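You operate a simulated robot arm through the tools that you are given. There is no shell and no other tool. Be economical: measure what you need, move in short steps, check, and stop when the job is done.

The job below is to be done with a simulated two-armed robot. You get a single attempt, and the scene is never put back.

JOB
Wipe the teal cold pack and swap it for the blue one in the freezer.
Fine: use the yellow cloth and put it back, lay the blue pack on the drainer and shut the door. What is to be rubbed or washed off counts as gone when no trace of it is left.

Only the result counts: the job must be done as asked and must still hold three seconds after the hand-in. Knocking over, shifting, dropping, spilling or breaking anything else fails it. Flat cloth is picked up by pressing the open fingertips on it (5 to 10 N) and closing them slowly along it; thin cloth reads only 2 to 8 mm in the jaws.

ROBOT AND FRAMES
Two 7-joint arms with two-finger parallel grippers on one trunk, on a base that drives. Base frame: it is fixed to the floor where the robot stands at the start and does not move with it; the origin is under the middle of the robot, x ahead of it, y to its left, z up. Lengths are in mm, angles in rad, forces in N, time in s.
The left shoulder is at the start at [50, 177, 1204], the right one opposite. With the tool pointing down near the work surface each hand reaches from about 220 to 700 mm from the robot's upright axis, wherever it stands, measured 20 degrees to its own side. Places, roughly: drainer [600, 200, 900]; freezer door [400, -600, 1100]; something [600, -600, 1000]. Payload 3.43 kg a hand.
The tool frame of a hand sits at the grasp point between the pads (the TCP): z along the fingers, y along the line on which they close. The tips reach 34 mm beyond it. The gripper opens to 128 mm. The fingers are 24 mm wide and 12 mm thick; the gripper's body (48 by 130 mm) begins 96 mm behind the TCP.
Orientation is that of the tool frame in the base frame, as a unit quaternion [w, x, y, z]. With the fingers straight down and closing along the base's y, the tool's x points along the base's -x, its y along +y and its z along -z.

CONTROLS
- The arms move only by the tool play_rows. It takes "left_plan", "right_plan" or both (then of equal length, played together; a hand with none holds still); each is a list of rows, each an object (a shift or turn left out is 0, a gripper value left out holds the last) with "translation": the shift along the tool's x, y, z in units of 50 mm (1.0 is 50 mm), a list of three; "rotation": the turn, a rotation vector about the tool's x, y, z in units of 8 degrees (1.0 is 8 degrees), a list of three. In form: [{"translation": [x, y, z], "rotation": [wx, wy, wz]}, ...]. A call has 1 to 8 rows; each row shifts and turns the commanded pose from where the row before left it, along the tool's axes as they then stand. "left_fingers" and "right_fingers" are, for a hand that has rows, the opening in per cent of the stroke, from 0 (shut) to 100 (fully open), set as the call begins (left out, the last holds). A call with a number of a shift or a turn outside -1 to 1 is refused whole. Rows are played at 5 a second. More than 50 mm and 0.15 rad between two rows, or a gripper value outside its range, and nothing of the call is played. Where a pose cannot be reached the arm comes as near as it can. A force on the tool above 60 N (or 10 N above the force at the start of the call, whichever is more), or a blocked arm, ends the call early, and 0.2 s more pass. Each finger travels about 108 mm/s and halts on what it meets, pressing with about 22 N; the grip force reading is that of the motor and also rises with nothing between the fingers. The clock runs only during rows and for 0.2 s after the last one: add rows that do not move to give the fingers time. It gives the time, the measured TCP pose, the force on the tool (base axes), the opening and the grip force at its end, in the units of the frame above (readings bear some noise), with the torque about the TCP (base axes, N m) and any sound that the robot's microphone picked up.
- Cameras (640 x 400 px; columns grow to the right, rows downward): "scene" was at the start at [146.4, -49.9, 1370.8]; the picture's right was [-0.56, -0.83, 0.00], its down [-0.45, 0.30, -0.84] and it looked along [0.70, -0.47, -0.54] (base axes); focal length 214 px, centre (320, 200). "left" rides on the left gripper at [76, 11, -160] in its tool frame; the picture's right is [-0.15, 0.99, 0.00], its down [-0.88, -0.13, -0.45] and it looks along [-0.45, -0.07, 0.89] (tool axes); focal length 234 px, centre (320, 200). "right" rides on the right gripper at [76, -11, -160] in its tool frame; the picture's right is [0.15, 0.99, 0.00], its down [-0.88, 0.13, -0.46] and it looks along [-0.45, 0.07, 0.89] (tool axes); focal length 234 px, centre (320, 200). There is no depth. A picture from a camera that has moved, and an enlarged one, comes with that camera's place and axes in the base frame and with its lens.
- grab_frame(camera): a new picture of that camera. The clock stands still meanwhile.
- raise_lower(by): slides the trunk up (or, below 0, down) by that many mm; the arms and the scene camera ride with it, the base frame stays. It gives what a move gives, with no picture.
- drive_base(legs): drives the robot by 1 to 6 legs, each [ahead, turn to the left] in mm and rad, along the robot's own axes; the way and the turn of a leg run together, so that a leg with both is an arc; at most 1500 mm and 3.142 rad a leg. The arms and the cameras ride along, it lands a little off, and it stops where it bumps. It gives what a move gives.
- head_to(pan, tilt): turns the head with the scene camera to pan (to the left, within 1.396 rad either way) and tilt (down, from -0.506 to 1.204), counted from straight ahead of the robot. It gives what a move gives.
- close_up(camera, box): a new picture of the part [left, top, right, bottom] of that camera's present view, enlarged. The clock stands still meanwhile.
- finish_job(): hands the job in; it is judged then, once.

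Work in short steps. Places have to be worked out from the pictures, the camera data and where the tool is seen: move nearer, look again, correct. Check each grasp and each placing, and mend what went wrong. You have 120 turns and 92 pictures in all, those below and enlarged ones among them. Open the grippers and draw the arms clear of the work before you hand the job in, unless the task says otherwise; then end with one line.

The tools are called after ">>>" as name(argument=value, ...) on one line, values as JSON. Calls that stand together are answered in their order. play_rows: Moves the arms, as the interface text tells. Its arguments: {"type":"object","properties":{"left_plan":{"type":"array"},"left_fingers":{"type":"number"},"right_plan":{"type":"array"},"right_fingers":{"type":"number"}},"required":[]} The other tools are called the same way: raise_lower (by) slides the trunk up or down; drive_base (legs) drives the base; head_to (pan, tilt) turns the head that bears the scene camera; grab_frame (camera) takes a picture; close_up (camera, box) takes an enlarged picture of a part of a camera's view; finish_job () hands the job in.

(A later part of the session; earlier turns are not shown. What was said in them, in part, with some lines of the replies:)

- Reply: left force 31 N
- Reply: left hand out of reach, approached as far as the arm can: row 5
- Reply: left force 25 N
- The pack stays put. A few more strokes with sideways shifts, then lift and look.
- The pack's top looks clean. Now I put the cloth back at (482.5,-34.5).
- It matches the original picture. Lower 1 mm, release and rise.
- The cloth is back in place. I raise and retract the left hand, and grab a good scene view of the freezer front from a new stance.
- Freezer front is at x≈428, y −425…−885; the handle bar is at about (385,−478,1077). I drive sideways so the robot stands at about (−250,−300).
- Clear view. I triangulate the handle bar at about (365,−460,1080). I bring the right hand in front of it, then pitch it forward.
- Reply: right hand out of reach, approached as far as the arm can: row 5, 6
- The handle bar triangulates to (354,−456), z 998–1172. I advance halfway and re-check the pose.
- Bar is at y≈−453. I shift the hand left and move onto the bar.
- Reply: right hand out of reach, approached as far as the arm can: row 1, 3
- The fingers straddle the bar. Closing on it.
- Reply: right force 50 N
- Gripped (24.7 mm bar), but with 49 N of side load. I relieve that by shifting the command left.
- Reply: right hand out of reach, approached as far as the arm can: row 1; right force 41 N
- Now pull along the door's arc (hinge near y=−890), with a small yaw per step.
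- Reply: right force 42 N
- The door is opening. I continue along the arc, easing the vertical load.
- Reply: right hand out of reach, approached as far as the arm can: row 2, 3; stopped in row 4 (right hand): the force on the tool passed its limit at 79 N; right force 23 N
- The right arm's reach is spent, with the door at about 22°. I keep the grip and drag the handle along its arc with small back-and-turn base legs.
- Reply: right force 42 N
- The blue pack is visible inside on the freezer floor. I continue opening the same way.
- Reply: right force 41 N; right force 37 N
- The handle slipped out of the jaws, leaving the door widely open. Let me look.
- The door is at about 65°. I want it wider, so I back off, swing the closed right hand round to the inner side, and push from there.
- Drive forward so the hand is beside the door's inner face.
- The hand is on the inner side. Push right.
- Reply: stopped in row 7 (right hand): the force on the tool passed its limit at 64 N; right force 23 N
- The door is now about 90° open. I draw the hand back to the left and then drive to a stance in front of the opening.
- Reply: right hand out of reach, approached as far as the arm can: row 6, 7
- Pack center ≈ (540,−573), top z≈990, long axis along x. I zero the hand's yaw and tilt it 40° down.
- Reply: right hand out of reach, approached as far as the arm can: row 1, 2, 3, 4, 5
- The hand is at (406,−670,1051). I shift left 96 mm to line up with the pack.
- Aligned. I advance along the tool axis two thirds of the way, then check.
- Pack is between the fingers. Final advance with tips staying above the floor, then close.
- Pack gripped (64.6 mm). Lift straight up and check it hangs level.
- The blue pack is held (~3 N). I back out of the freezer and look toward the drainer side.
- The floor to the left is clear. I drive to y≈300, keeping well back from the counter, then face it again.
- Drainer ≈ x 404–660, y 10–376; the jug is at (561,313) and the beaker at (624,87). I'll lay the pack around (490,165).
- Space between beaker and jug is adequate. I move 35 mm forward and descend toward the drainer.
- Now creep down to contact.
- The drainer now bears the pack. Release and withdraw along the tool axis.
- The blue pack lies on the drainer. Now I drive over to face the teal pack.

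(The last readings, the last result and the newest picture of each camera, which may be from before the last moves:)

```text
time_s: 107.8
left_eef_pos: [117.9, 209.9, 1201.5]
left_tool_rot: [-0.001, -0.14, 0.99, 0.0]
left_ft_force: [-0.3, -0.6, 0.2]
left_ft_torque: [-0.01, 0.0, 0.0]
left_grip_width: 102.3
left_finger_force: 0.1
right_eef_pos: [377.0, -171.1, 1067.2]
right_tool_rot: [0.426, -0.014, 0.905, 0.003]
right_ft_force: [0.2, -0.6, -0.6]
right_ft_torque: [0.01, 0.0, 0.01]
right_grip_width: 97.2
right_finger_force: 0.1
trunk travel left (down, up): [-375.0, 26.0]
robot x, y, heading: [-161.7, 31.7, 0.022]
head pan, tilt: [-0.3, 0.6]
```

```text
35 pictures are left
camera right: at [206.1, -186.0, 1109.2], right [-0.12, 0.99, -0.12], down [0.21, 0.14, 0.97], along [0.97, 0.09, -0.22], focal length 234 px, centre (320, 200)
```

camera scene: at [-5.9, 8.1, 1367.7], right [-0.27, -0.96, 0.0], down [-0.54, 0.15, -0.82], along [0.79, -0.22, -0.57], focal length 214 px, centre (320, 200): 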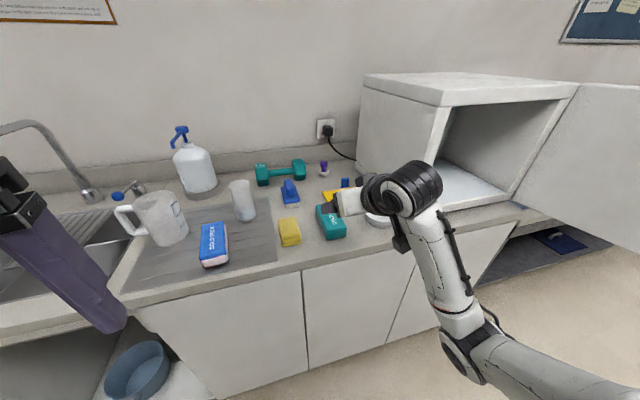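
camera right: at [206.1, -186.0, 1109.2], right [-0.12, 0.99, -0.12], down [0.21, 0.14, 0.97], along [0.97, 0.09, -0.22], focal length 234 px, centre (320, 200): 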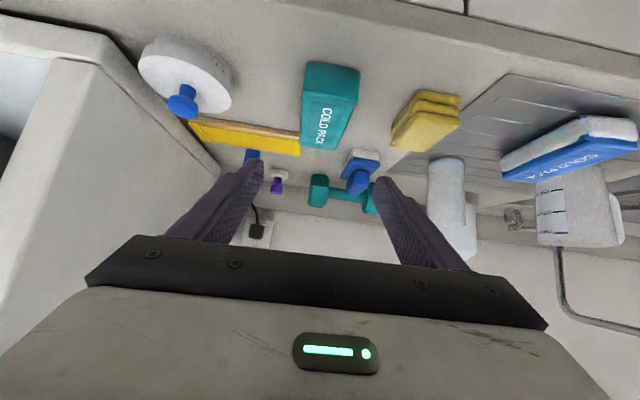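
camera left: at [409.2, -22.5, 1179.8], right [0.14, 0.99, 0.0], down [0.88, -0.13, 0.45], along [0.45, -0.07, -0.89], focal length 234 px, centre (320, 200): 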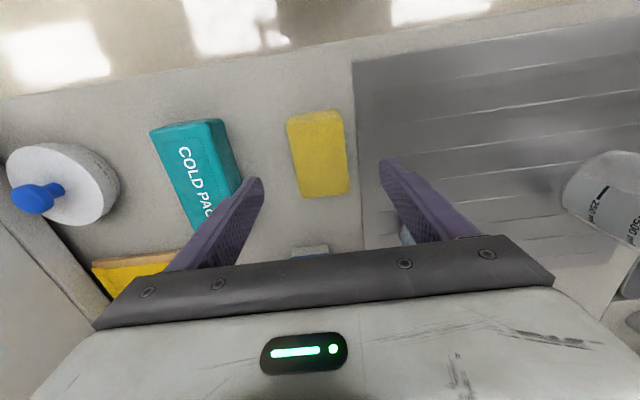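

Teal pack center ≈ (498,−165), yaw ≈ 0.07, top z≈939. I advance most of the way and check.

>>> play_rows(right_plan=[{"translation": [0.15, 0.06, 0.8]}, {"translation": [0.15, 0.04, 0.8]}, {"translation": [0.15, 0.02, 0.8], "rotation": [-0.2, 0, 0]}, {}])

>>> grab_frame(camera="right")

```text
time_s: 108.8
left_eef_pos: [117.1, 209.6, 1200.2]
left_tool_rot: [0.001, -0.14, 0.99, -0.001]
left_ft_force: [0.4, 0.0, 0.3]
left_ft_torque: [-0.03, -0.01, -0.01]
left_grip_width: 102.5
left_finger_force: 0.1
right_eef_pos: [458.8, -163.0, 973.8]
right_tool_rot: [0.427, -0.021, 0.904, 0.016]
right_ft_force: [-0.4, -0.5, -0.1]
right_ft_torque: [0.04, -0.05, 0.01]
right_grip_width: 97.2
right_finger_force: 0.0
trunk travel left (down, up): [-375.0, 26.0]
robot x, y, heading: [-164.5, 28.4, 0.028]
head pan, tilt: [-0.3, 0.6]
```

```text
34 pictures are left
camera right: at [286.5, -183.3, 1016.2], right [-0.14, 0.98, -0.1], down [0.2, 0.13, 0.97], along [0.97, 0.12, -0.22], focal length 234 px, centre (320, 200)
```

right: 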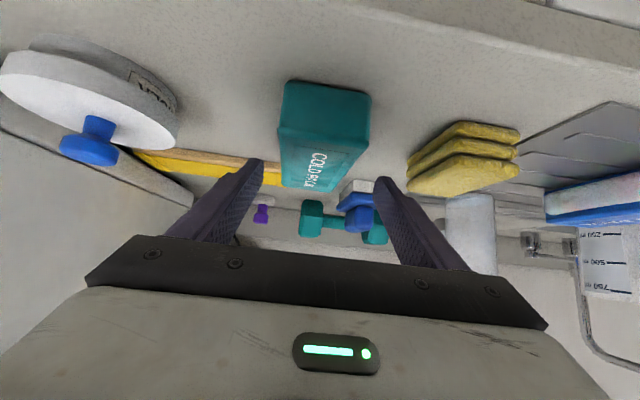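

>>> play_rows(right_plan=[{"translation": [0.05, -0.04, 0.45]}, {"translation": [0.06, 0, 0.42]}, {}])

>>> play_rows(right_plan=[{}, {}, {}, {}], right_fingers=0)

>>> grab_frame(camera="right")

```text
time_s: 109.5
left_eef_pos: [117.5, 210.7, 1201.4]
left_tool_rot: [0.0, -0.139, 0.99, 0.0]
left_ft_force: [-0.5, -0.5, 0.2]
left_ft_torque: [-0.03, 0.0, -0.06]
left_grip_width: 102.6
left_finger_force: 0.1
right_eef_pos: [488.8, -164.3, 941.8]
right_tool_rot: [0.427, -0.02, 0.904, 0.016]
right_ft_force: [0.0, 0.8, 0.2]
right_ft_torque: [0.0, 0.02, -0.01]
right_grip_width: 97.5
right_finger_force: 0.0
trunk travel left (down, up): [-375.0, 26.0]
robot x, y, heading: [-162.4, 29.0, 0.021]
head pan, tilt: [-0.3, 0.6]
```

```text
time_s: 110.5
left_eef_pos: [117.2, 210.0, 1201.4]
left_tool_rot: [-0.001, -0.14, 0.99, 0.0]
left_ft_force: [-0.4, -1.2, -0.2]
left_ft_torque: [-0.01, 0.01, 0.04]
left_grip_width: 102.4
left_finger_force: 0.1
right_eef_pos: [489.0, -163.5, 941.9]
right_tool_rot: [0.427, -0.02, 0.904, 0.014]
right_ft_force: [1.3, -0.8, 0.2]
right_ft_torque: [-0.15, -0.1, 0.02]
right_grip_width: 64.8
right_finger_force: 22.1
trunk travel left (down, up): [-375.0, 26.0]
robot x, y, heading: [-164.4, 28.5, 0.025]
head pan, tilt: [-0.3, 0.6]
```

```text
33 pictures are left
camera right: at [316.4, -183.9, 984.4], right [-0.14, 0.98, -0.1], down [0.2, 0.13, 0.97], along [0.97, 0.12, -0.22], focal length 234 px, centre (320, 200)
```

right: 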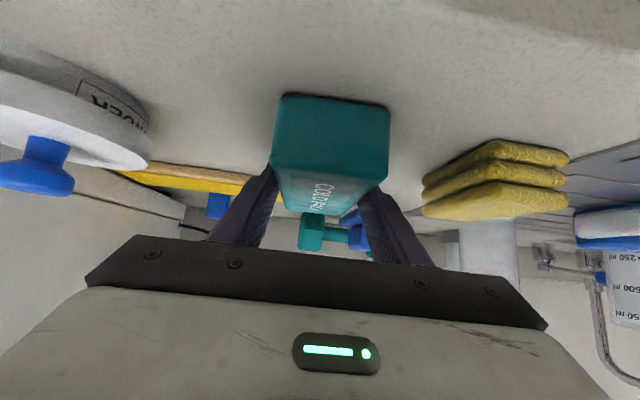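

Gripped. Lift straight up 125 mm.

>>> play_rows(right_plan=[{"translation": [-0.48, 0, -0.4]}, {"translation": [-0.48, 0, -0.4]}, {"translation": [-0.48, 0, -0.4]}, {"translation": [-0.48, 0, -0.4]}, {}])

>>> drive_base(legs=[[-240, 0], [0, 1.548]])

>>> grab_frame(camera="right")

```text
time_s: 111.8
left_eef_pos: [117.1, 209.8, 1201.0]
left_tool_rot: [-0.001, -0.141, 0.99, 0.0]
left_ft_force: [1.0, 0.6, 0.1]
left_ft_torque: [0.03, 0.04, 0.02]
left_grip_width: 102.3
left_finger_force: 0.1
right_eef_pos: [487.4, -166.9, 1062.6]
right_tool_rot: [0.426, -0.021, 0.905, 0.016]
right_ft_force: [-0.3, -0.3, -3.6]
right_ft_torque: [-0.02, 0.04, -0.01]
right_grip_width: 65.0
right_finger_force: 21.9
trunk travel left (down, up): [-375.0, 26.0]
robot x, y, heading: [-160.9, 32.4, 0.02]
head pan, tilt: [-0.3, 0.6]
```

```text
time_s: 117.2
left_eef_pos: [-568.9, 313.3, 1199.7]
left_tool_rot: [0.001, 0.787, -0.617, 0.001]
left_ft_force: [-0.2, 0.5, 0.5]
left_ft_torque: [-0.01, 0.0, 0.02]
left_grip_width: 102.4
left_finger_force: 0.0
right_eef_pos: [-177.8, 668.3, 1063.4]
right_tool_rot: [-0.297, 0.64, -0.639, -0.306]
right_ft_force: [0.1, 0.1, -3.7]
right_ft_torque: [-0.05, -0.01, 0.01]
right_grip_width: 64.8
right_finger_force: 21.7
trunk travel left (down, up): [-375.0, 26.0]
robot x, y, heading: [-402.0, 27.3, 1.55]
head pan, tilt: [-0.3, 0.6]
```

```text
32 pictures are left
camera right: at [-166.6, 497.0, 1106.8], right [-0.99, -0.1, -0.1], down [-0.12, 0.21, 0.97], along [-0.08, 0.97, -0.22], focal length 234 px, centre (320, 200)
```

right: 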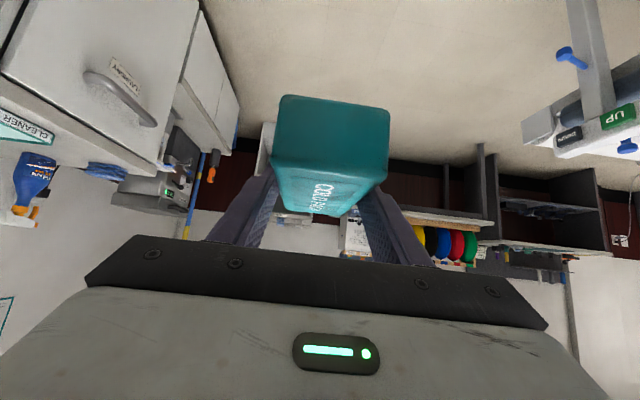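

>>> drive_base(legs=[[-385, 0], [0, -1.555]])

>>> head_to(pan=-0.3, tilt=0.4)

>>> grab_frame(camera="scene")

```text
time_s: 123.4
left_eef_pos: [-121.7, -178.1, 1200.7]
left_tool_rot: [-0.002, -0.128, 0.992, 0.001]
left_ft_force: [-0.1, -0.1, -0.3]
left_ft_torque: [0.03, 0.0, -0.01]
left_grip_width: 102.9
left_finger_force: 0.0
right_eef_pos: [238.0, -563.6, 1062.3]
right_tool_rot: [0.426, -0.009, 0.905, 0.01]
right_ft_force: [0.0, 0.1, -3.8]
right_ft_torque: [0.03, 0.04, -0.01]
right_grip_width: 64.9
right_finger_force: 21.7
trunk travel left (down, up): [-375.0, 26.0]
robot x, y, heading: [-407.0, -351.4, 0.005]
head pan, tilt: [-0.3, 0.6]
```

```text
time_s: 124.2
left_eef_pos: [-121.4, -178.3, 1200.2]
left_tool_rot: [-0.001, -0.128, 0.992, 0.0]
left_ft_force: [0.3, 0.1, -0.6]
left_ft_torque: [0.0, -0.03, 0.03]
left_grip_width: 102.5
left_finger_force: 0.2
right_eef_pos: [239.4, -563.5, 1062.6]
right_tool_rot: [0.426, -0.009, 0.904, 0.01]
right_ft_force: [-0.2, 0.5, -2.9]
right_ft_torque: [-0.01, 0.01, 0.01]
right_grip_width: 65.0
right_finger_force: 22.0
trunk travel left (down, up): [-375.0, 26.0]
robot x, y, heading: [-409.6, -353.2, 0.002]
head pan, tilt: [-0.3, 0.4]
```

```text
31 pictures are left
camera scene: at [-246.5, -378.2, 1385.9], right [-0.3, -0.96, 0.0], down [-0.37, 0.12, -0.92], along [0.88, -0.27, -0.39], focal length 214 px, centre (320, 200)
```

scene: 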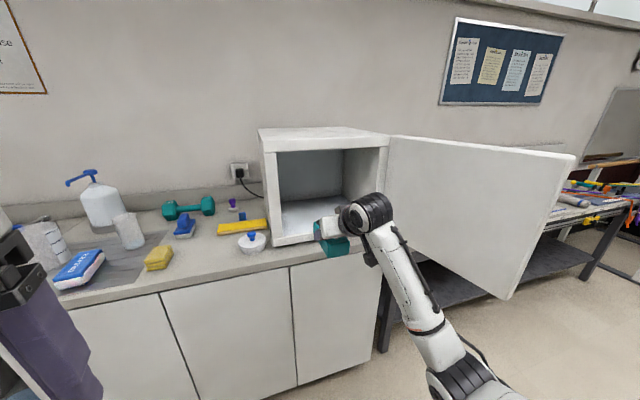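

Aligned with the opening; y=−563 matches the blue pack's former spot. Drive in 295 mm.

>>> drive_base(legs=[[295, 0]])

>>> grab_frame(camera="scene")

```text
time_s: 126.2
left_eef_pos: [174.6, -178.1, 1202.1]
left_tool_rot: [-0.001, -0.129, 0.992, -0.001]
left_ft_force: [1.0, 0.0, 0.0]
left_ft_torque: [0.03, 0.04, 0.03]
left_grip_width: 102.6
left_finger_force: 0.1
right_eef_pos: [536.5, -562.7, 1063.7]
right_tool_rot: [0.425, -0.009, 0.905, 0.01]
right_ft_force: [0.9, 0.9, -3.5]
right_ft_torque: [0.02, 0.05, 0.0]
right_grip_width: 64.6
right_finger_force: 21.6
trunk travel left (down, up): [-375.0, 26.0]
robot x, y, heading: [-113.5, -350.8, 0.003]
head pan, tilt: [-0.3, 0.4]
```

```text
30 pictures are left
camera scene: at [51.1, -378.3, 1385.9], right [-0.3, -0.96, 0.0], down [-0.37, 0.12, -0.92], along [0.88, -0.27, -0.39], focal length 214 px, centre (320, 200)
```

scene: 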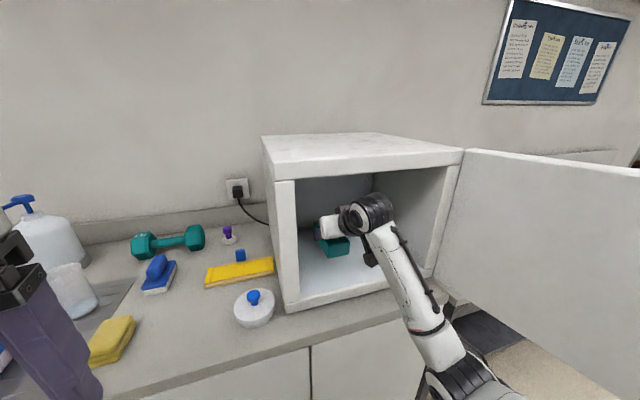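

Inside. Lower to just above expected contact (TCP ≈ 993).

>>> play_rows(right_plan=[{"translation": [0.38, 0, 0.32]}, {"translation": [0.38, 0, 0.32]}, {"translation": [0.3, 0, 0.252]}, {}])

>>> play_rows(right_plan=[{"translation": [0.03, 0, 0.026]}, {"translation": [0.03, 0, 0.026]}, {}])

```text
time_s: 127.2
left_eef_pos: [174.0, -177.2, 1201.2]
left_tool_rot: [-0.001, -0.127, 0.992, 0.0]
left_ft_force: [0.5, 0.1, 0.2]
left_ft_torque: [-0.02, 0.03, 0.0]
left_grip_width: 102.2
left_finger_force: 0.0
right_eef_pos: [536.9, -563.0, 993.7]
right_tool_rot: [0.426, -0.008, 0.905, 0.01]
right_ft_force: [-0.5, -0.1, -3.9]
right_ft_torque: [-0.01, 0.03, 0.05]
right_grip_width: 64.5
right_finger_force: 22.1
trunk travel left (down, up): [-375.0, 26.0]
robot x, y, heading: [-108.4, -349.0, -0.001]
head pan, tilt: [-0.3, 0.4]
```

```text
time_s: 128.0
left_eef_pos: [174.8, -177.3, 1201.8]
left_tool_rot: [0.0, -0.128, 0.992, -0.001]
left_ft_force: [-0.3, 0.8, 0.4]
left_ft_torque: [-0.02, -0.02, 0.04]
left_grip_width: 102.3
left_finger_force: 0.1
right_eef_pos: [536.7, -563.0, 991.5]
right_tool_rot: [0.427, -0.01, 0.904, 0.01]
right_ft_force: [-0.6, -1.0, 3.8]
right_ft_torque: [-0.32, 0.51, 0.03]
right_grip_width: 64.6
right_finger_force: 21.7
trunk travel left (down, up): [-375.0, 26.0]
robot x, y, heading: [-113.3, -350.6, -0.003]
head pan, tilt: [-0.3, 0.4]
```

Floor contact. Release and withdraw.

>>> play_rows(right_plan=[{}, {}, {}], right_fingers=76)

>>> play_rows(right_plan=[{"translation": [0, 0, -0.5]}, {"translation": [0, 0, -0.9]}, {"translation": [0, 0, -0.9]}, {}])

>>> drive_base(legs=[[-200, 0]])

>>> grab_frame(camera="scene")

>>> grab_frame(camera="right")

```text
time_s: 128.8
left_eef_pos: [174.1, -178.1, 1201.3]
left_tool_rot: [0.0, -0.128, 0.992, 0.0]
left_ft_force: [-0.4, -0.5, 1.0]
left_ft_torque: [-0.03, 0.01, 0.02]
left_grip_width: 102.4
left_finger_force: 0.1
right_eef_pos: [537.7, -561.2, 990.6]
right_tool_rot: [0.426, -0.008, 0.905, 0.01]
right_ft_force: [-0.1, -0.1, -0.4]
right_ft_torque: [0.0, -0.03, 0.0]
right_grip_width: 97.5
right_finger_force: 0.0
trunk travel left (down, up): [-375.0, 26.0]
robot x, y, heading: [-113.0, -353.0, 0.002]
head pan, tilt: [-0.3, 0.4]
```

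```text
time_s: 129.8
left_eef_pos: [174.8, -177.8, 1200.6]
left_tool_rot: [-0.001, -0.128, 0.992, -0.001]
left_ft_force: [0.0, 0.3, -0.1]
left_ft_torque: [0.01, 0.01, 0.0]
left_grip_width: 102.6
left_finger_force: 0.0
right_eef_pos: [447.1, -564.7, 1062.9]
right_tool_rot: [0.427, -0.008, 0.904, 0.01]
right_ft_force: [-0.3, 0.1, -1.0]
right_ft_torque: [0.02, 0.0, -0.02]
right_grip_width: 97.1
right_finger_force: 0.1
trunk travel left (down, up): [-375.0, 26.0]
robot x, y, heading: [-110.8, -351.1, 0.002]
head pan, tilt: [-0.3, 0.4]
```

```text
time_s: 131.4
left_eef_pos: [-22.3, -176.2, 1201.8]
left_tool_rot: [0.0, -0.131, 0.991, -0.001]
left_ft_force: [-0.4, 0.2, -0.6]
left_ft_torque: [0.01, -0.04, -0.03]
left_grip_width: 102.5
left_finger_force: 0.1
right_eef_pos: [252.1, -561.2, 1063.5]
right_tool_rot: [0.426, -0.011, 0.905, 0.011]
right_ft_force: [-0.6, 0.1, -0.3]
right_ft_torque: [0.0, 0.0, 0.0]
right_grip_width: 97.4
right_finger_force: 0.1
trunk travel left (down, up): [-375.0, 26.0]
robot x, y, heading: [-303.4, -348.1, 0.003]
head pan, tilt: [-0.3, 0.4]
```

```text
29 pictures are left
camera scene: at [-145.3, -377.7, 1386.2], right [-0.29, -0.96, 0.0], down [-0.37, 0.11, -0.92], along [0.88, -0.27, -0.39], focal length 214 px, centre (320, 200)
```

scene: 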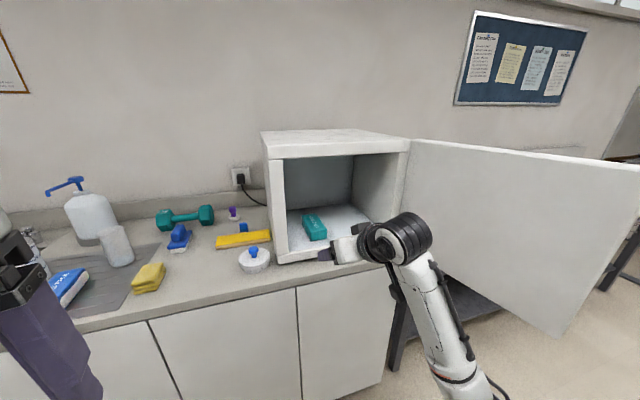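

```text
28 pictures are left
camera right: at [81.8, -577.6, 1107.0], right [-0.12, 0.99, -0.1], down [0.21, 0.13, 0.97], along [0.97, 0.1, -0.22], focal length 234 px, centre (320, 200)
```

right: 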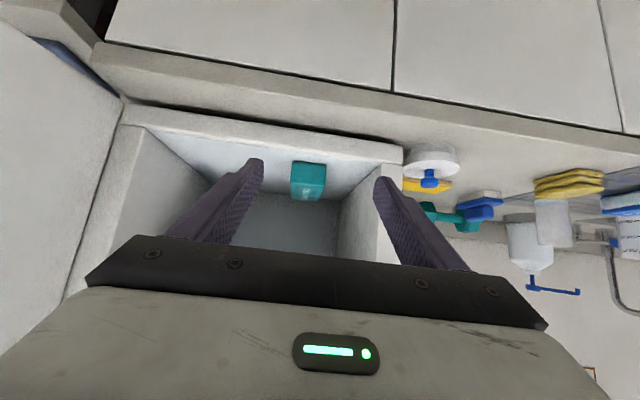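

The teal pack sits in the freezer. To close the door I need to come round its outer side, so I back up and turn left, then look behind before reversing.

>>> drive_base(legs=[[-150, 0], [0, 1.571]])

>>> head_to(pan=1.39, tilt=0.5)

>>> grab_frame(camera="scene")

>>> head_to(pan=-1.39, tilt=0.5)

>>> grab_frame(camera="scene")

```text
time_s: 136.6
left_eef_pos: [-632.6, -67.5, 1200.7]
left_tool_rot: [0.001, 0.793, -0.609, 0.0]
left_ft_force: [-0.5, -0.4, 0.2]
left_ft_torque: [0.01, 0.0, 0.0]
left_grip_width: 102.4
left_finger_force: 0.2
right_eef_pos: [-245.3, 207.1, 1063.7]
right_tool_rot: [-0.294, 0.647, -0.632, -0.308]
right_ft_force: [0.1, 0.1, 0.6]
right_ft_torque: [0.04, -0.03, 0.01]
right_grip_width: 97.1
right_finger_force: 0.1
trunk travel left (down, up): [-375.0, 26.0]
robot x, y, heading: [-457.6, -353.6, 1.577]
head pan, tilt: [-0.3, 0.4]
```

```text
time_s: 138.3
left_eef_pos: [-631.2, -66.9, 1200.5]
left_tool_rot: [0.001, 0.793, -0.609, 0.0]
left_ft_force: [-0.8, -0.4, 0.2]
left_ft_torque: [0.0, -0.01, -0.04]
left_grip_width: 102.5
left_finger_force: 0.0
right_eef_pos: [-247.4, 207.9, 1065.3]
right_tool_rot: [-0.293, 0.648, -0.632, -0.308]
right_ft_force: [0.2, 0.5, 0.0]
right_ft_torque: [-0.03, -0.01, -0.04]
right_grip_width: 97.5
right_finger_force: 0.0
trunk travel left (down, up): [-375.0, 26.0]
robot x, y, heading: [-457.4, -347.7, 1.575]
head pan, tilt: [1.389, 0.499]
```

```text
27 pictures are left
camera scene: at [-546.0, -266.0, 1376.9], right [0.18, 0.98, 0.0], down [0.47, -0.09, -0.88], along [-0.86, 0.16, -0.48], focal length 214 px, centre (320, 200)
```

scene: 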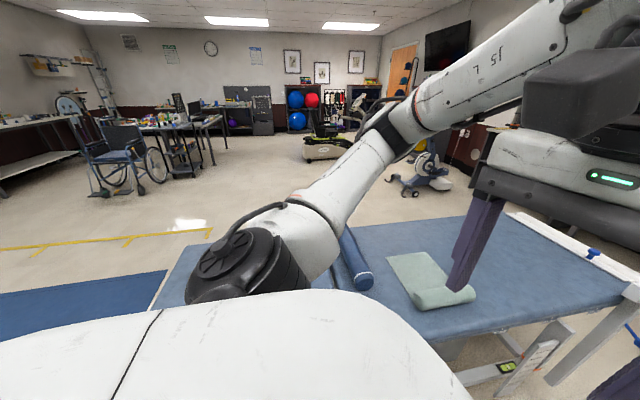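

```text
time_s: 140.8
left_eef_pos: [-631.6, -67.4, 1200.5]
left_tool_rot: [0.001, 0.793, -0.609, 0.001]
left_ft_force: [-0.3, -0.3, 0.7]
left_ft_torque: [0.03, 0.03, -0.03]
left_grip_width: 102.4
left_finger_force: 0.1
right_eef_pos: [-245.9, 208.1, 1062.8]
right_tool_rot: [-0.293, 0.647, -0.633, -0.308]
right_ft_force: [0.5, -1.0, -0.8]
right_ft_torque: [-0.01, 0.03, 0.02]
right_grip_width: 97.4
right_finger_force: 0.0
trunk travel left (down, up): [-375.0, 26.0]
robot x, y, heading: [-456.8, -351.3, 1.573]
head pan, tilt: [-1.389, 0.499]
```

```text
26 pictures are left
camera scene: at [-367.0, -265.4, 1376.9], right [0.18, -0.98, 0.0], down [-0.47, -0.09, -0.88], along [0.86, 0.16, -0.48], focal length 214 px, centre (320, 200)
```

scene: 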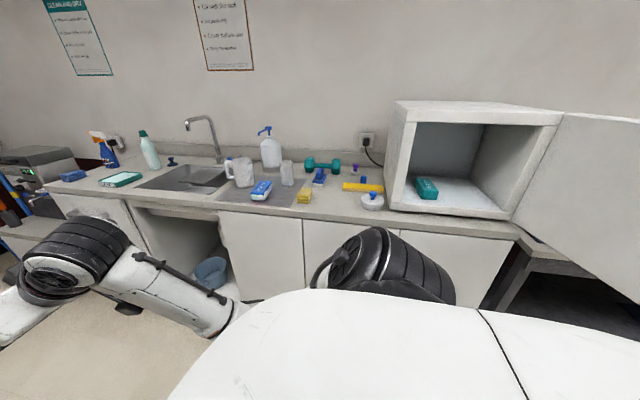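

There's a treatment table behind, so I stay near x≈−457. If I stand at (−457,−600) facing −y and turn left, the right hand sweeps from the door's outer side and pushes the handle closed. First I close the fingers and turn around well clear of the door.

>>> play_rows(right_plan=[{}, {}, {}, {}, {}], right_fingers=0)

>>> drive_base(legs=[[60, 0], [0, -1.571], [0, -1.571]])

>>> head_to(pan=0.0, tilt=0.5)

>>> grab_frame(camera="scene")

```text
time_s: 142.0
left_eef_pos: [-632.0, -67.8, 1200.5]
left_tool_rot: [0.0, 0.793, -0.609, 0.001]
left_ft_force: [0.3, 0.5, 0.2]
left_ft_torque: [0.03, -0.03, 0.01]
left_grip_width: 102.3
left_finger_force: 0.0
right_eef_pos: [-246.2, 206.6, 1063.9]
right_tool_rot: [-0.293, 0.648, -0.632, -0.309]
right_ft_force: [-0.8, 0.3, -0.3]
right_ft_torque: [-0.01, 0.04, -0.01]
right_grip_width: 0.3
right_finger_force: 22.1
trunk travel left (down, up): [-375.0, 26.0]
robot x, y, heading: [-459.8, -353.2, 1.575]
head pan, tilt: [-1.389, 0.499]
```

```text
time_s: 150.4
left_eef_pos: [-265.1, -563.4, 1201.6]
left_tool_rot: [0.0, 0.581, 0.814, 0.0]
left_ft_force: [-0.4, 0.5, 0.0]
left_ft_torque: [-0.03, 0.02, 0.03]
left_grip_width: 102.5
left_finger_force: 0.0
right_eef_pos: [-632.5, -862.3, 1063.4]
right_tool_rot: [0.319, 0.61, 0.668, -0.282]
right_ft_force: [0.7, 0.4, -0.5]
right_ft_torque: [0.04, 0.02, -0.01]
right_grip_width: 0.1
right_finger_force: 22.1
trunk travel left (down, up): [-375.0, 26.0]
robot x, y, heading: [-456.7, -291.2, -1.498]
head pan, tilt: [-1.389, 0.499]
```

```text
time_s: 151.9
left_eef_pos: [-265.6, -563.9, 1199.9]
left_tool_rot: [-0.001, 0.581, 0.814, 0.0]
left_ft_force: [-0.1, -0.4, -0.2]
left_ft_torque: [-0.01, 0.03, 0.01]
left_grip_width: 102.4
left_finger_force: 0.0
right_eef_pos: [-631.3, -863.1, 1064.0]
right_tool_rot: [0.318, 0.61, 0.668, -0.283]
right_ft_force: [0.4, -0.4, 0.5]
right_ft_torque: [0.03, 0.01, -0.03]
right_grip_width: 0.1
right_finger_force: 21.8
trunk travel left (down, up): [-375.0, 26.0]
robot x, y, heading: [-460.8, -293.5, -1.497]
head pan, tilt: [0.0, 0.499]
```

```text
25 pictures are left
camera scene: at [-444.7, -452.7, 1376.9], right [-1.0, -0.07, 0.0], down [-0.03, 0.48, -0.88], along [0.06, -0.88, -0.48], focal length 214 px, centre (320, 200)
```

scene: 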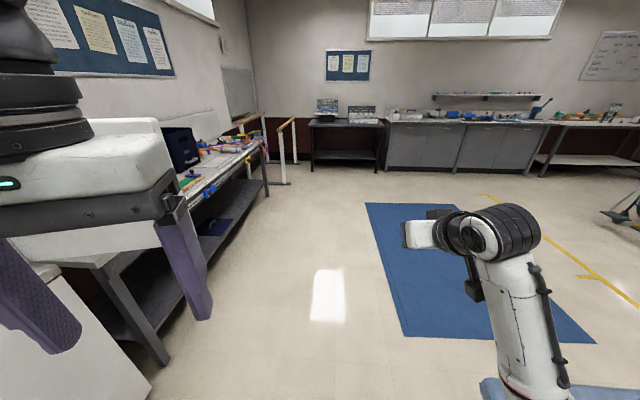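

Floor is clear. I drive forward to y≈−600, then turn left gently, stopping just before contact to look.

>>> drive_base(legs=[[310, 0], [0, 0.95]])

>>> head_to(pan=0.0, tilt=0.35)

>>> grab_frame(camera="scene")

```text
time_s: 156.5
left_eef_pos: [-102.6, -606.9, 1200.8]
left_tool_rot: [-0.001, 0.148, 0.989, -0.001]
left_ft_force: [-0.1, 0.3, 0.5]
left_ft_torque: [0.0, 0.02, 0.01]
left_grip_width: 102.4
left_finger_force: 0.0
right_eef_pos: [-73.2, -1079.6, 1063.5]
right_tool_rot: [0.412, 0.238, 0.873, -0.106]
right_ft_force: [0.4, -0.5, -0.5]
right_ft_torque: [0.01, 0.0, 0.01]
right_grip_width: 0.1
right_finger_force: 22.2
trunk travel left (down, up): [-375.0, 26.0]
robot x, y, heading: [-434.5, -604.6, -0.548]
head pan, tilt: [0.0, 0.499]
```

```text
time_s: 157.2
left_eef_pos: [-102.4, -606.6, 1199.5]
left_tool_rot: [-0.001, 0.147, 0.989, -0.001]
left_ft_force: [0.5, -0.2, 0.4]
left_ft_torque: [-0.02, -0.01, -0.02]
left_grip_width: 102.6
left_finger_force: 0.0
right_eef_pos: [-72.9, -1078.9, 1063.9]
right_tool_rot: [0.412, 0.238, 0.873, -0.107]
right_ft_force: [-0.4, 0.3, 0.0]
right_ft_torque: [0.0, 0.01, -0.01]
right_grip_width: 0.0
right_finger_force: 21.8
trunk travel left (down, up): [-375.0, 26.0]
robot x, y, heading: [-435.9, -604.2, -0.554]
head pan, tilt: [0.0, 0.351]
```

```text
24 pictures are left
camera scene: at [-295.0, -690.0, 1390.5], right [-0.52, -0.85, 0.0], down [-0.29, 0.18, -0.94], along [0.8, -0.49, -0.34], focal length 214 px, centre (320, 200)
```

scene: 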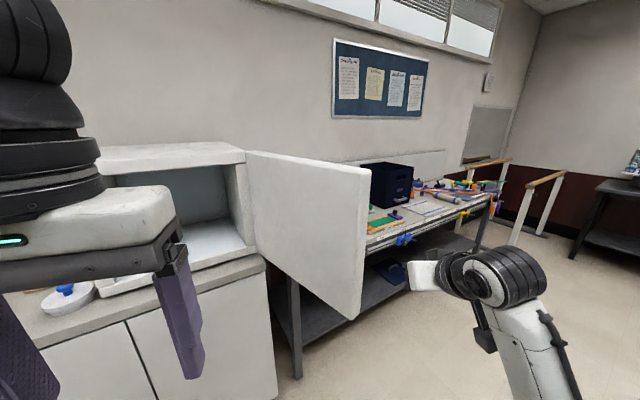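

The hand is outside the door. Turn left further to make contact with the handle.

>>> drive_base(legs=[[0, 0.3]])

>>> grab_frame(camera="scene")

```text
time_s: 158.3
left_eef_pos: [-108.7, -542.2, 1202.1]
left_tool_rot: [0.0, 0.05, 0.999, -0.001]
left_ft_force: [-0.1, 0.5, 0.1]
left_ft_torque: [0.0, -0.02, -0.01]
left_grip_width: 102.6
left_finger_force: 0.1
right_eef_pos: [2.5, -1013.4, 1063.4]
right_tool_rot: [0.414, 0.169, 0.891, -0.08]
right_ft_force: [-7.1, -1.0, 1.8]
right_ft_torque: [0.03, -0.12, 0.07]
right_grip_width: 0.1
right_finger_force: 21.6
trunk travel left (down, up): [-375.0, 26.0]
robot x, y, heading: [-439.1, -606.8, -0.36]
head pan, tilt: [0.0, 0.351]
stopped in leg 1: the force on the tool passed its limit at 88 N (the readings are from after the stop); the commanded pose is now the measured one
```

```text
23 pictures are left
camera scene: at [-282.7, -662.0, 1390.7], right [-0.35, -0.94, 0.0], down [-0.32, 0.12, -0.94], along [0.88, -0.33, -0.34], focal length 214 px, centre (320, 200)
```

scene: 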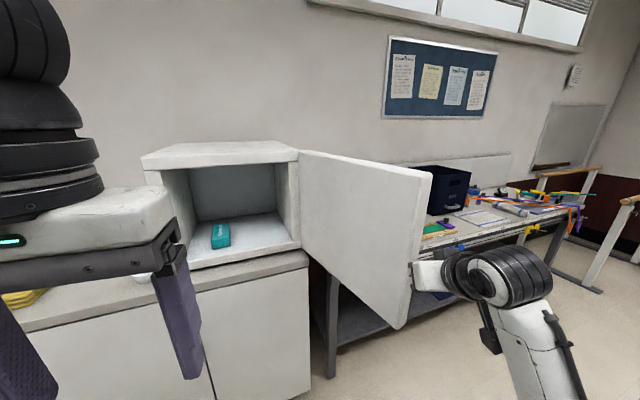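

>>> grab_frame(camera="right")

```text
22 pictures are left
camera right: at [-161.6, -960.8, 1108.6], right [0.27, 0.95, -0.12], down [0.25, 0.04, 0.97], along [0.93, -0.29, -0.23], focal length 234 px, centre (320, 200)
```

right: 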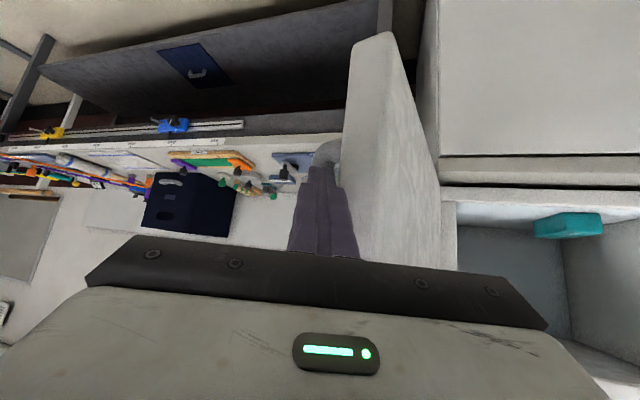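

The fingertips poke the handle bar end-on. I shift outward, advance 90 mm past the bar, then push sideways.

>>> play_rows(right_plan=[{"translation": [0, -0.9, -0.1]}, {"translation": [0, -0.3, 0]}, {"translation": [-0.6, 0, 0.72]}, {"translation": [-0.6, 0, 0.72]}, {}])

>>> grab_frame(camera="right")

```text
time_s: 159.6
left_eef_pos: [-109.4, -543.2, 1201.6]
left_tool_rot: [-0.002, 0.05, 0.999, 0.0]
left_ft_force: [0.0, 0.1, 1.0]
left_ft_torque: [0.01, 0.02, -0.01]
left_grip_width: 102.4
left_finger_force: 0.1
right_eef_pos: [66.8, -1100.0, 1065.5]
right_tool_rot: [0.414, 0.168, 0.891, -0.081]
right_ft_force: [0.7, 0.4, 0.2]
right_ft_torque: [-0.01, -0.01, 0.0]
right_grip_width: 0.0
right_finger_force: 22.2
trunk travel left (down, up): [-375.0, 26.0]
robot x, y, heading: [-438.9, -602.3, -0.358]
head pan, tilt: [0.0, 0.351]
```

```text
21 pictures are left
camera right: at [-97.8, -1047.7, 1111.8], right [0.27, 0.96, -0.11], down [0.25, 0.04, 0.97], along [0.93, -0.29, -0.23], focal length 234 px, centre (320, 200)
```

right: 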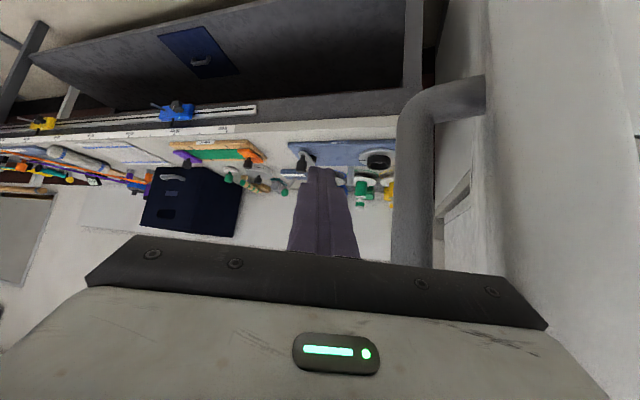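

The bar is now beside the fingers. Push left with the arm.

>>> play_rows(right_plan=[{"translation": [0, 0.8, 0]}, {"translation": [0, 0.8, 0]}, {"translation": [0, 0.7, 0]}, {"translation": [0, 0.7, 0]}, {"translation": [0, 0.7, 0]}, {}])

>>> grab_frame(camera="right")

>>> grab_frame(camera="scene")

```text
time_s: 160.0
left_eef_pos: [-110.9, -544.2, 1202.0]
left_tool_rot: [-0.001, 0.051, 0.999, 0.001]
left_ft_force: [-0.1, -0.3, -0.1]
left_ft_torque: [-0.01, 0.04, -0.02]
left_grip_width: 102.5
left_finger_force: 0.1
right_eef_pos: [73.4, -1070.8, 1067.1]
right_tool_rot: [0.411, 0.172, 0.891, -0.085]
right_ft_force: [-25.0, -5.5, 3.6]
right_ft_torque: [1.37, -1.72, 3.34]
right_grip_width: 0.0
right_finger_force: 22.3
trunk travel left (down, up): [-375.0, 26.0]
robot x, y, heading: [-440.2, -604.0, -0.364]
head pan, tilt: [0.0, 0.351]
stopped in row 2 (right hand): the force on the tool passed its limit at 71 N (the readings are from after the stop); the commanded pose is now the measured one
```

```text
20 pictures are left
camera right: at [-90.4, -1016.6, 1113.5], right [0.28, 0.95, -0.12], down [0.26, 0.05, 0.96], along [0.92, -0.31, -0.23], focal length 234 px, centre (320, 200)
```

right: 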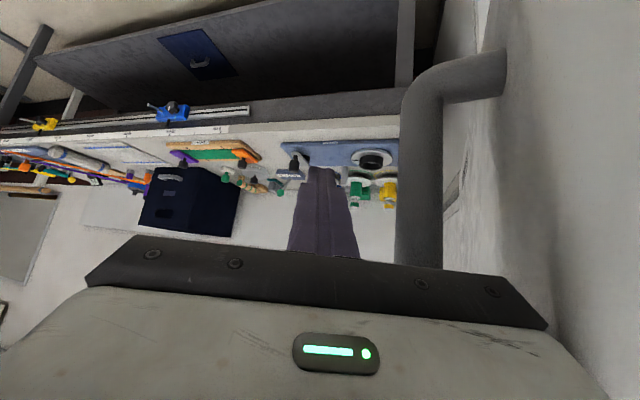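

```text
19 pictures are left
camera scene: at [-284.8, -663.0, 1390.9], right [-0.36, -0.93, 0.0], down [-0.32, 0.12, -0.94], along [0.88, -0.34, -0.34], focal length 214 px, centre (320, 200)
```

scene: 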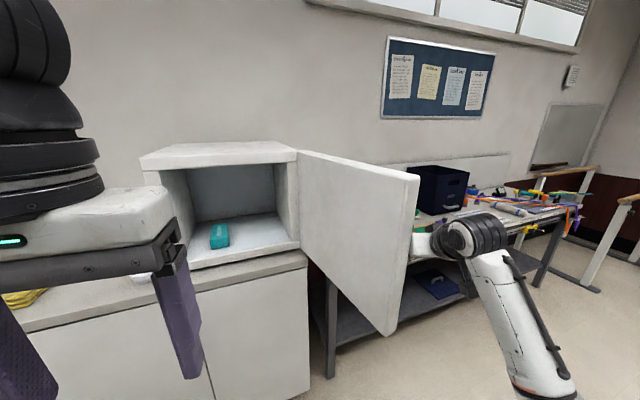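

The bar meets the gripper body's front corner. I back off 45 mm so the bar lies against the finger sides, then push left again.

>>> play_rows(right_plan=[{"translation": [0.58, 0, -0.69]}, {"translation": [0, 0.6, 0]}, {"translation": [0, 0.6, 0]}, {"translation": [0, 0.6, 0]}, {"translation": [0, 0.6, 0]}, {}])

>>> grab_frame(camera="right")

```text
time_s: 161.0
left_eef_pos: [-115.1, -545.1, 1202.7]
left_tool_rot: [0.001, 0.053, 0.999, -0.001]
left_ft_force: [-0.5, 0.2, -0.1]
left_ft_torque: [0.02, 0.0, -0.02]
left_grip_width: 102.2
left_finger_force: 0.1
right_eef_pos: [53.1, -978.7, 1065.1]
right_tool_rot: [0.407, 0.175, 0.892, -0.088]
right_ft_force: [-45.0, -5.8, 0.8]
right_ft_torque: [0.84, -3.67, 4.01]
right_grip_width: 0.0
right_finger_force: 21.7
trunk travel left (down, up): [-375.0, 26.0]
robot x, y, heading: [-440.5, -604.7, -0.372]
head pan, tilt: [0.0, 0.351]
stopped in row 5 (right hand): the force on the tool passed its limit at 81 N (the readings are from after the stop); the commanded pose is now the measured one
```

```text
18 pictures are left
camera right: at [-109.1, -923.0, 1111.5], right [0.29, 0.95, -0.13], down [0.27, 0.05, 0.96], along [0.92, -0.31, -0.24], focal length 234 px, centre (320, 200)
```

right: 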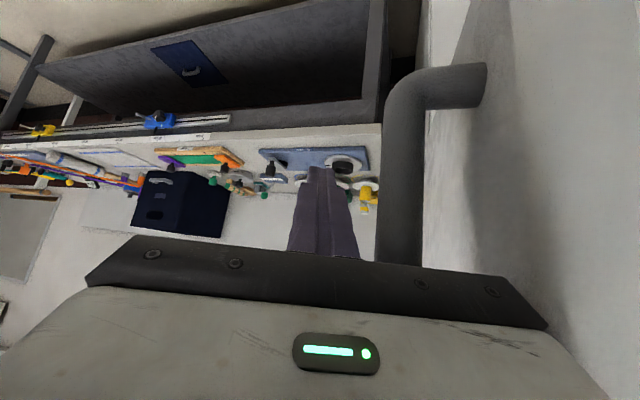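

The door is moving. The sideways axis also drives forward into the bar, so I add a backward component.

>>> play_rows(right_plan=[{"translation": [0.52, 0, -0.61]}, {"translation": [0.13, 0.65, -0.16]}, {"translation": [0.13, 0.65, -0.16]}, {"translation": [0.11, 0.65, -0.13]}, {"translation": [0.1, 0.65, -0.12]}, {"translation": [0.08, 0.65, -0.1]}, {"translation": [0.06, 0.65, -0.08]}, {}])

>>> grab_frame(camera="right")

```text
time_s: 162.8
left_eef_pos: [-109.8, -544.1, 1200.3]
left_tool_rot: [-0.002, 0.052, 0.999, -0.001]
left_ft_force: [-0.5, -0.6, 0.8]
left_ft_torque: [-0.01, 0.03, 0.02]
left_grip_width: 102.8
left_finger_force: 0.1
right_eef_pos: [53.8, -782.2, 1052.0]
right_tool_rot: [0.401, 0.181, 0.892, -0.107]
right_ft_force: [0.8, 0.0, -0.5]
right_ft_torque: [0.01, -0.01, -0.01]
right_grip_width: 0.0
right_finger_force: 22.1
trunk travel left (down, up): [-375.0, 26.0]
robot x, y, heading: [-435.3, -602.2, -0.361]
head pan, tilt: [0.0, 0.351]
```

```text
17 pictures are left
camera right: at [-106.4, -720.2, 1100.1], right [0.31, 0.94, -0.16], down [0.28, 0.06, 0.96], along [0.91, -0.34, -0.25], focal length 234 px, centre (320, 200)
```

right: 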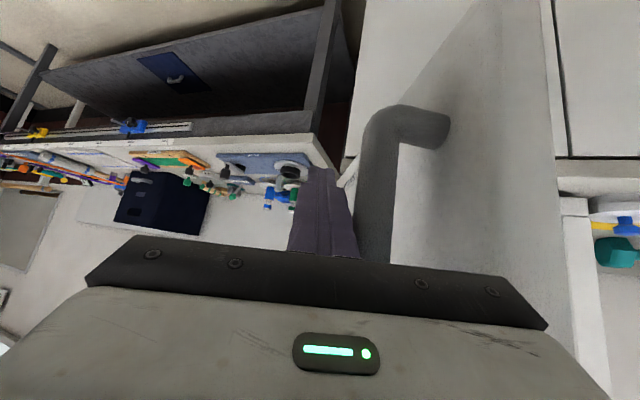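

The door is at about 60° now. I continue with a base turn to the left, whose sweep matches the handle's arc.

>>> drive_base(legs=[[0, 0.3]])

>>> grab_frame(camera="right")

```text
time_s: 164.2
left_eef_pos: [-140.4, -451.9, 1199.5]
left_tool_rot: [-0.001, -0.095, 0.995, -0.001]
left_ft_force: [-0.3, 0.3, 0.2]
left_ft_torque: [-0.02, 0.02, 0.0]
left_grip_width: 102.1
left_finger_force: 0.1
right_eef_pos: [81.6, -629.4, 1050.4]
right_tool_rot: [0.41, 0.044, 0.91, -0.047]
right_ft_force: [-0.1, -0.2, -0.1]
right_ft_torque: [-0.01, -0.01, -0.04]
right_grip_width: 0.0
right_finger_force: 22.2
trunk travel left (down, up): [-375.0, 26.0]
robot x, y, heading: [-436.6, -608.6, -0.073]
head pan, tilt: [0.0, 0.351]
```

```text
16 pictures are left
camera right: at [-89.0, -617.1, 1098.5], right [0.02, 0.99, -0.16], down [0.26, 0.15, 0.95], along [0.97, -0.06, -0.25], focal length 234 px, centre (320, 200)
```

right: 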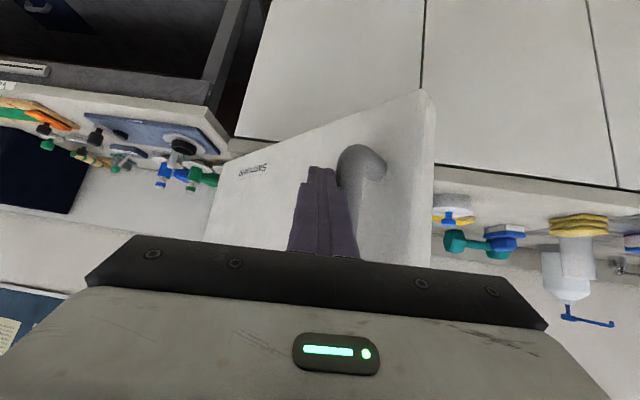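

Door at about 40°. Drive forward with a slight left turn so the fingertips push the door face shut.

>>> drive_base(legs=[[80, 0.08], [80, 0.06]])

>>> grab_frame(camera="right")

```text
time_s: 165.9
left_eef_pos: [-3.6, -412.3, 1199.9]
left_tool_rot: [-0.002, -0.164, 0.986, 0.0]
left_ft_force: [0.8, 0.6, -0.3]
left_ft_torque: [-0.02, 0.01, -0.03]
left_grip_width: 102.2
left_finger_force: 0.0
right_eef_pos: [242.1, -557.6, 1048.4]
right_tool_rot: [0.413, -0.019, 0.91, -0.019]
right_ft_force: [0.1, -0.2, -0.2]
right_ft_torque: [-0.02, 0.01, 0.0]
right_grip_width: 0.1
right_finger_force: 22.2
trunk travel left (down, up): [-375.0, 26.0]
robot x, y, heading: [-274.0, -604.5, 0.069]
head pan, tilt: [0.0, 0.351]
```

```text
15 pictures are left
camera right: at [72.0, -568.9, 1097.2], right [-0.12, 0.98, -0.16], down [0.24, 0.18, 0.95], along [0.96, 0.07, -0.25], focal length 234 px, centre (320, 200)
```

right: 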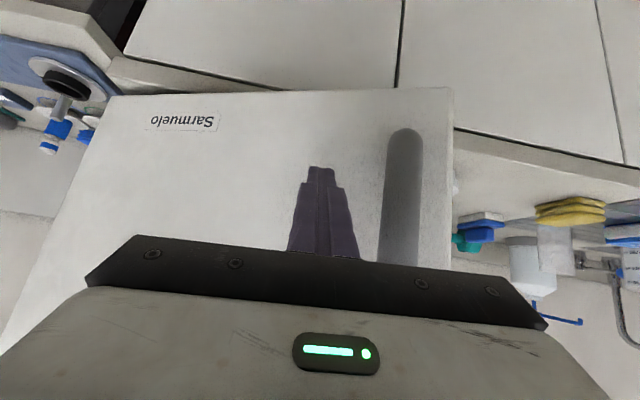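

Nearly shut. Continue forward.

>>> drive_base(legs=[[80, 0.02]])

>>> drive_base(legs=[[90, 0]])

>>> head_to(pan=0.1, tilt=0.5)

>>> grab_frame(camera="scene")

```text
time_s: 167.0
left_eef_pos: [72.4, -400.3, 1199.6]
left_tool_rot: [-0.002, -0.174, 0.985, 0.0]
left_ft_force: [0.1, -0.6, 0.4]
left_ft_torque: [-0.02, 0.02, -0.01]
left_grip_width: 102.2
left_finger_force: 0.0
right_eef_pos: [322.0, -542.1, 1048.0]
right_tool_rot: [0.412, -0.029, 0.911, -0.015]
right_ft_force: [0.2, 0.7, -0.4]
right_ft_torque: [-0.01, 0.0, -0.04]
right_grip_width: 0.3
right_finger_force: 21.6
trunk travel left (down, up): [-375.0, 26.0]
robot x, y, heading: [-194.8, -594.9, 0.088]
head pan, tilt: [0.0, 0.351]
```

```text
time_s: 167.9
left_eef_pos: [119.9, -396.7, 1200.8]
left_tool_rot: [-0.002, -0.174, 0.985, -0.001]
left_ft_force: [-0.2, -0.4, 0.1]
left_ft_torque: [-0.01, -0.03, -0.01]
left_grip_width: 102.3
left_finger_force: 0.1
right_eef_pos: [359.9, -538.8, 1048.3]
right_tool_rot: [0.406, -0.029, 0.913, -0.015]
right_ft_force: [-9.6, -0.4, 3.6]
right_ft_torque: [0.06, 0.02, -0.03]
right_grip_width: 0.0
right_finger_force: 22.0
trunk travel left (down, up): [-375.0, 26.0]
robot x, y, heading: [-146.3, -589.9, 0.088]
head pan, tilt: [0.0, 0.351]
stopped in leg 1: the force on the tool passed its limit at 135 N (the readings are from after the stop); the commanded pose is now the measured one
```

```text
time_s: 168.6
left_eef_pos: [118.5, -396.3, 1200.3]
left_tool_rot: [-0.001, -0.175, 0.985, 0.0]
left_ft_force: [-0.1, 1.5, -0.2]
left_ft_torque: [-0.03, 0.01, 0.0]
left_grip_width: 102.8
left_finger_force: 0.1
right_eef_pos: [359.9, -538.7, 1047.9]
right_tool_rot: [0.406, -0.03, 0.913, -0.014]
right_ft_force: [-12.1, -0.4, 4.3]
right_ft_torque: [0.07, 0.03, -0.04]
right_grip_width: 0.0
right_finger_force: 21.9
trunk travel left (down, up): [-375.0, 26.0]
robot x, y, heading: [-145.5, -593.0, 0.089]
head pan, tilt: [0.099, 0.499]
```

```text
14 pictures are left
camera scene: at [11.1, -571.1, 1377.3], right [0.18, -0.98, 0.0], down [-0.47, -0.09, -0.88], along [0.86, 0.16, -0.48], focal length 214 px, centre (320, 200)
```

scene: 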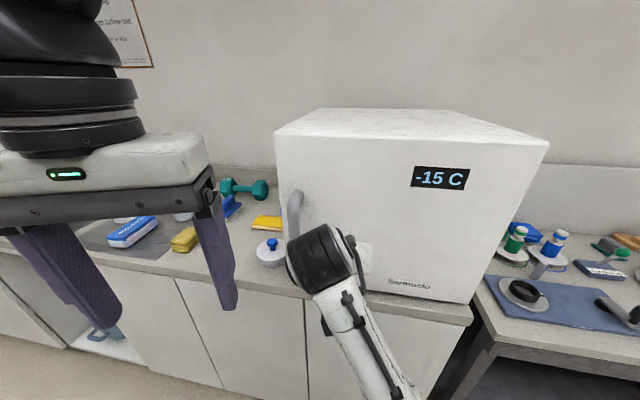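

The door looks shut, with firm contact reached. I back off and inspect the seam from the left.

>>> drive_base(legs=[[-250, 0]])

>>> head_to(pan=0.1, tilt=0.4)

>>> close_up(camera="scene", box=[200, 100, 520, 300])

```text
time_s: 170.4
left_eef_pos: [-125.3, -418.3, 1199.3]
left_tool_rot: [-0.002, -0.173, 0.985, 0.0]
left_ft_force: [-0.7, -0.1, 0.0]
left_ft_torque: [-0.01, -0.06, 0.01]
left_grip_width: 102.2
left_finger_force: 0.1
right_eef_pos: [117.0, -561.4, 1048.1]
right_tool_rot: [0.406, -0.026, 0.914, -0.017]
right_ft_force: [0.2, -0.4, 0.5]
right_ft_torque: [0.01, -0.02, 0.01]
right_grip_width: 0.0
right_finger_force: 22.3
trunk travel left (down, up): [-375.0, 26.0]
robot x, y, heading: [-393.2, -613.8, 0.081]
head pan, tilt: [0.099, 0.499]
```

```text
time_s: 171.1
left_eef_pos: [-123.3, -418.4, 1199.2]
left_tool_rot: [-0.003, -0.173, 0.985, 0.0]
left_ft_force: [0.3, -0.2, -0.2]
left_ft_torque: [0.01, 0.02, -0.02]
left_grip_width: 102.4
left_finger_force: 0.1
right_eef_pos: [118.2, -561.1, 1047.4]
right_tool_rot: [0.405, -0.027, 0.914, -0.016]
right_ft_force: [0.0, 0.5, 0.2]
right_ft_torque: [0.01, 0.01, -0.01]
right_grip_width: 0.1
right_finger_force: 22.1
trunk travel left (down, up): [-375.0, 26.0]
robot x, y, heading: [-388.4, -611.4, 0.081]
head pan, tilt: [0.099, 0.4]
```

```text
2.00 times, centred on (360, 200) of scene
camera zoom: at [-230.5, -592.2, 1386.0], right [0.18, -0.98, 0.0], down [-0.38, -0.07, -0.92], along [0.91, 0.17, -0.39], focal length 429 px, centre (240, 200)
```

zoom: 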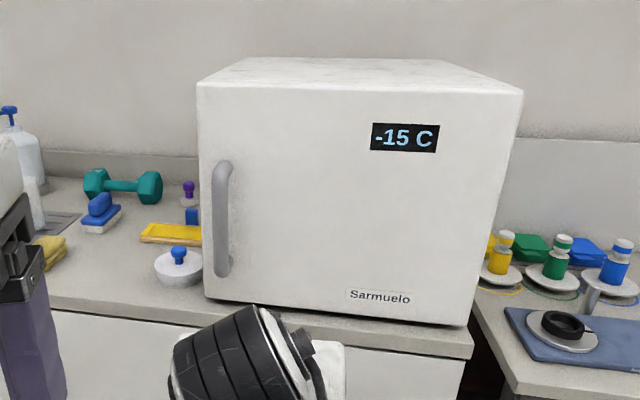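

I drive left to view the seam from the side and confirm everything else.

>>> drive_base(legs=[[0, 1.49], [560, 0], [0, -1.571]])

>>> head_to(pan=-0.55, tilt=0.4)

>>> grab_frame(camera="scene")

```text
time_s: 181.9
left_eef_pos: [-105.1, 115.1, 1201.0]
left_tool_rot: [-0.003, -0.118, 0.993, 0.0]
left_ft_force: [-0.6, -1.0, 0.1]
left_ft_torque: [0.01, -0.03, 0.0]
left_grip_width: 102.3
left_finger_force: 0.1
right_eef_pos: [118.0, -53.9, 1047.0]
right_tool_rot: [0.403, 0.024, 0.914, -0.039]
right_ft_force: [0.0, -0.4, 0.7]
right_ft_torque: [0.0, -0.02, 0.01]
right_grip_width: 0.4
right_finger_force: 22.2
trunk travel left (down, up): [-375.0, 26.0]
robot x, y, heading: [-395.7, -47.6, -0.032]
head pan, tilt: [0.099, 0.4]
```

```text
time_s: 182.9
left_eef_pos: [-104.6, 115.1, 1199.2]
left_tool_rot: [-0.002, -0.118, 0.993, 0.0]
left_ft_force: [0.8, -0.2, -0.1]
left_ft_torque: [-0.04, -0.04, 0.04]
left_grip_width: 102.4
left_finger_force: 0.0
right_eef_pos: [118.2, -54.2, 1047.0]
right_tool_rot: [0.405, 0.024, 0.913, -0.039]
right_ft_force: [0.6, 0.6, -1.1]
right_ft_torque: [-0.02, 0.02, -0.04]
right_grip_width: 0.1
right_finger_force: 22.1
trunk travel left (down, up): [-375.0, 26.0]
robot x, y, heading: [-396.1, -48.6, -0.033]
head pan, tilt: [-0.55, 0.4]
```

```text
12 pictures are left
camera scene: at [-246.2, -102.7, 1386.1], right [-0.55, -0.84, 0.0], down [-0.33, 0.21, -0.92], along [0.77, -0.5, -0.39], focal length 214 px, centre (320, 200)
```

scene: 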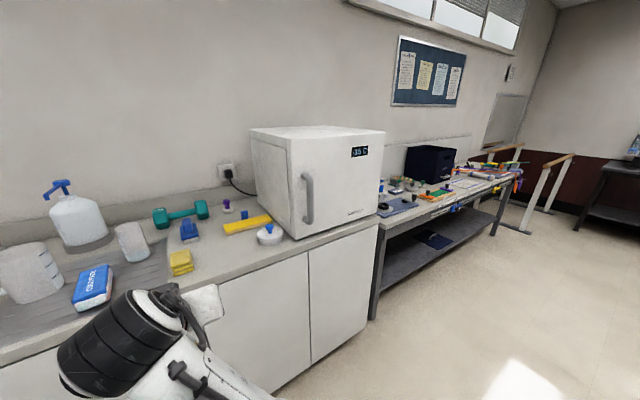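

>>> close_up(camera="scene", box=[230, 110, 400, 250])

>>> close_up(camera="scene", box=[0, 180, 300, 320])

```text
2.86 times, centred on (315, 180) of scene
camera zoom: at [-246.2, -102.7, 1386.1], right [-0.55, -0.84, 0.0], down [-0.33, 0.21, -0.92], along [0.77, -0.5, -0.39], focal length 613 px, centre (334, 257)
```

zoom: 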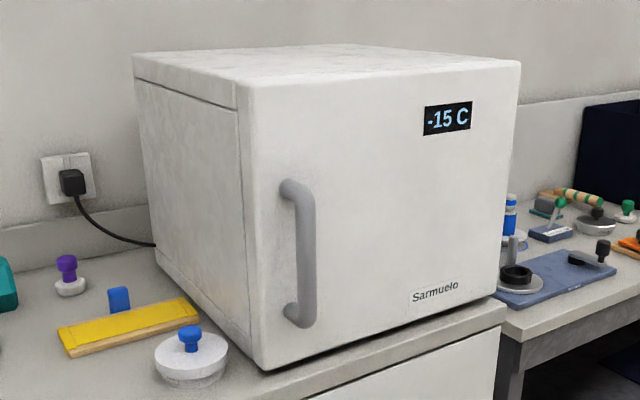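

```text
2.13 times, centred on (150, 250) of scene
camera zoom: at [-246.2, -102.7, 1386.1], right [-0.55, -0.84, 0.0], down [-0.33, 0.21, -0.92], along [0.77, -0.5, -0.39], focal length 458 px, centre (683, 93)
```

zoom: 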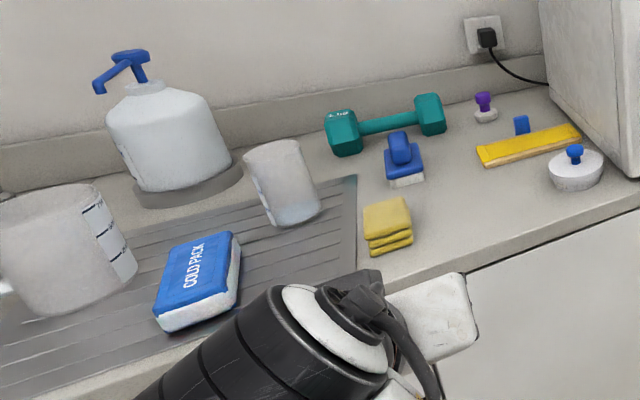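

The door is flush, the blue pack is on the drainer, the cloth is in place and nothing else has been disturbed. I open the right gripper, clear of everything.

>>> play_rows(right_plan=[{}, {}, {}, {}], right_fingers=100)

```text
time_s: 183.9
left_eef_pos: [-106.4, 114.4, 1199.5]
left_tool_rot: [-0.002, -0.118, 0.993, 0.0]
left_ft_force: [0.5, 0.3, -0.3]
left_ft_torque: [0.02, -0.01, 0.04]
left_grip_width: 102.5
left_finger_force: 0.0
right_eef_pos: [117.6, -55.2, 1048.7]
right_tool_rot: [0.404, 0.023, 0.914, -0.039]
right_ft_force: [0.3, 0.1, 0.1]
right_ft_torque: [0.02, 0.0, 0.0]
right_grip_width: 128.1
right_finger_force: 0.0
trunk travel left (down, up): [-375.0, 26.0]
robot x, y, heading: [-398.3, -49.7, -0.029]
head pan, tilt: [-0.55, 0.4]
```

All parts of the job are done, so I hand it in.

>>> finish_job()

```text
The job is handed in.
```

The teal pack is wiped clean and in the freezer with the door shut, the blue pack is on the drainer, and the yellow cloth is back in its place.
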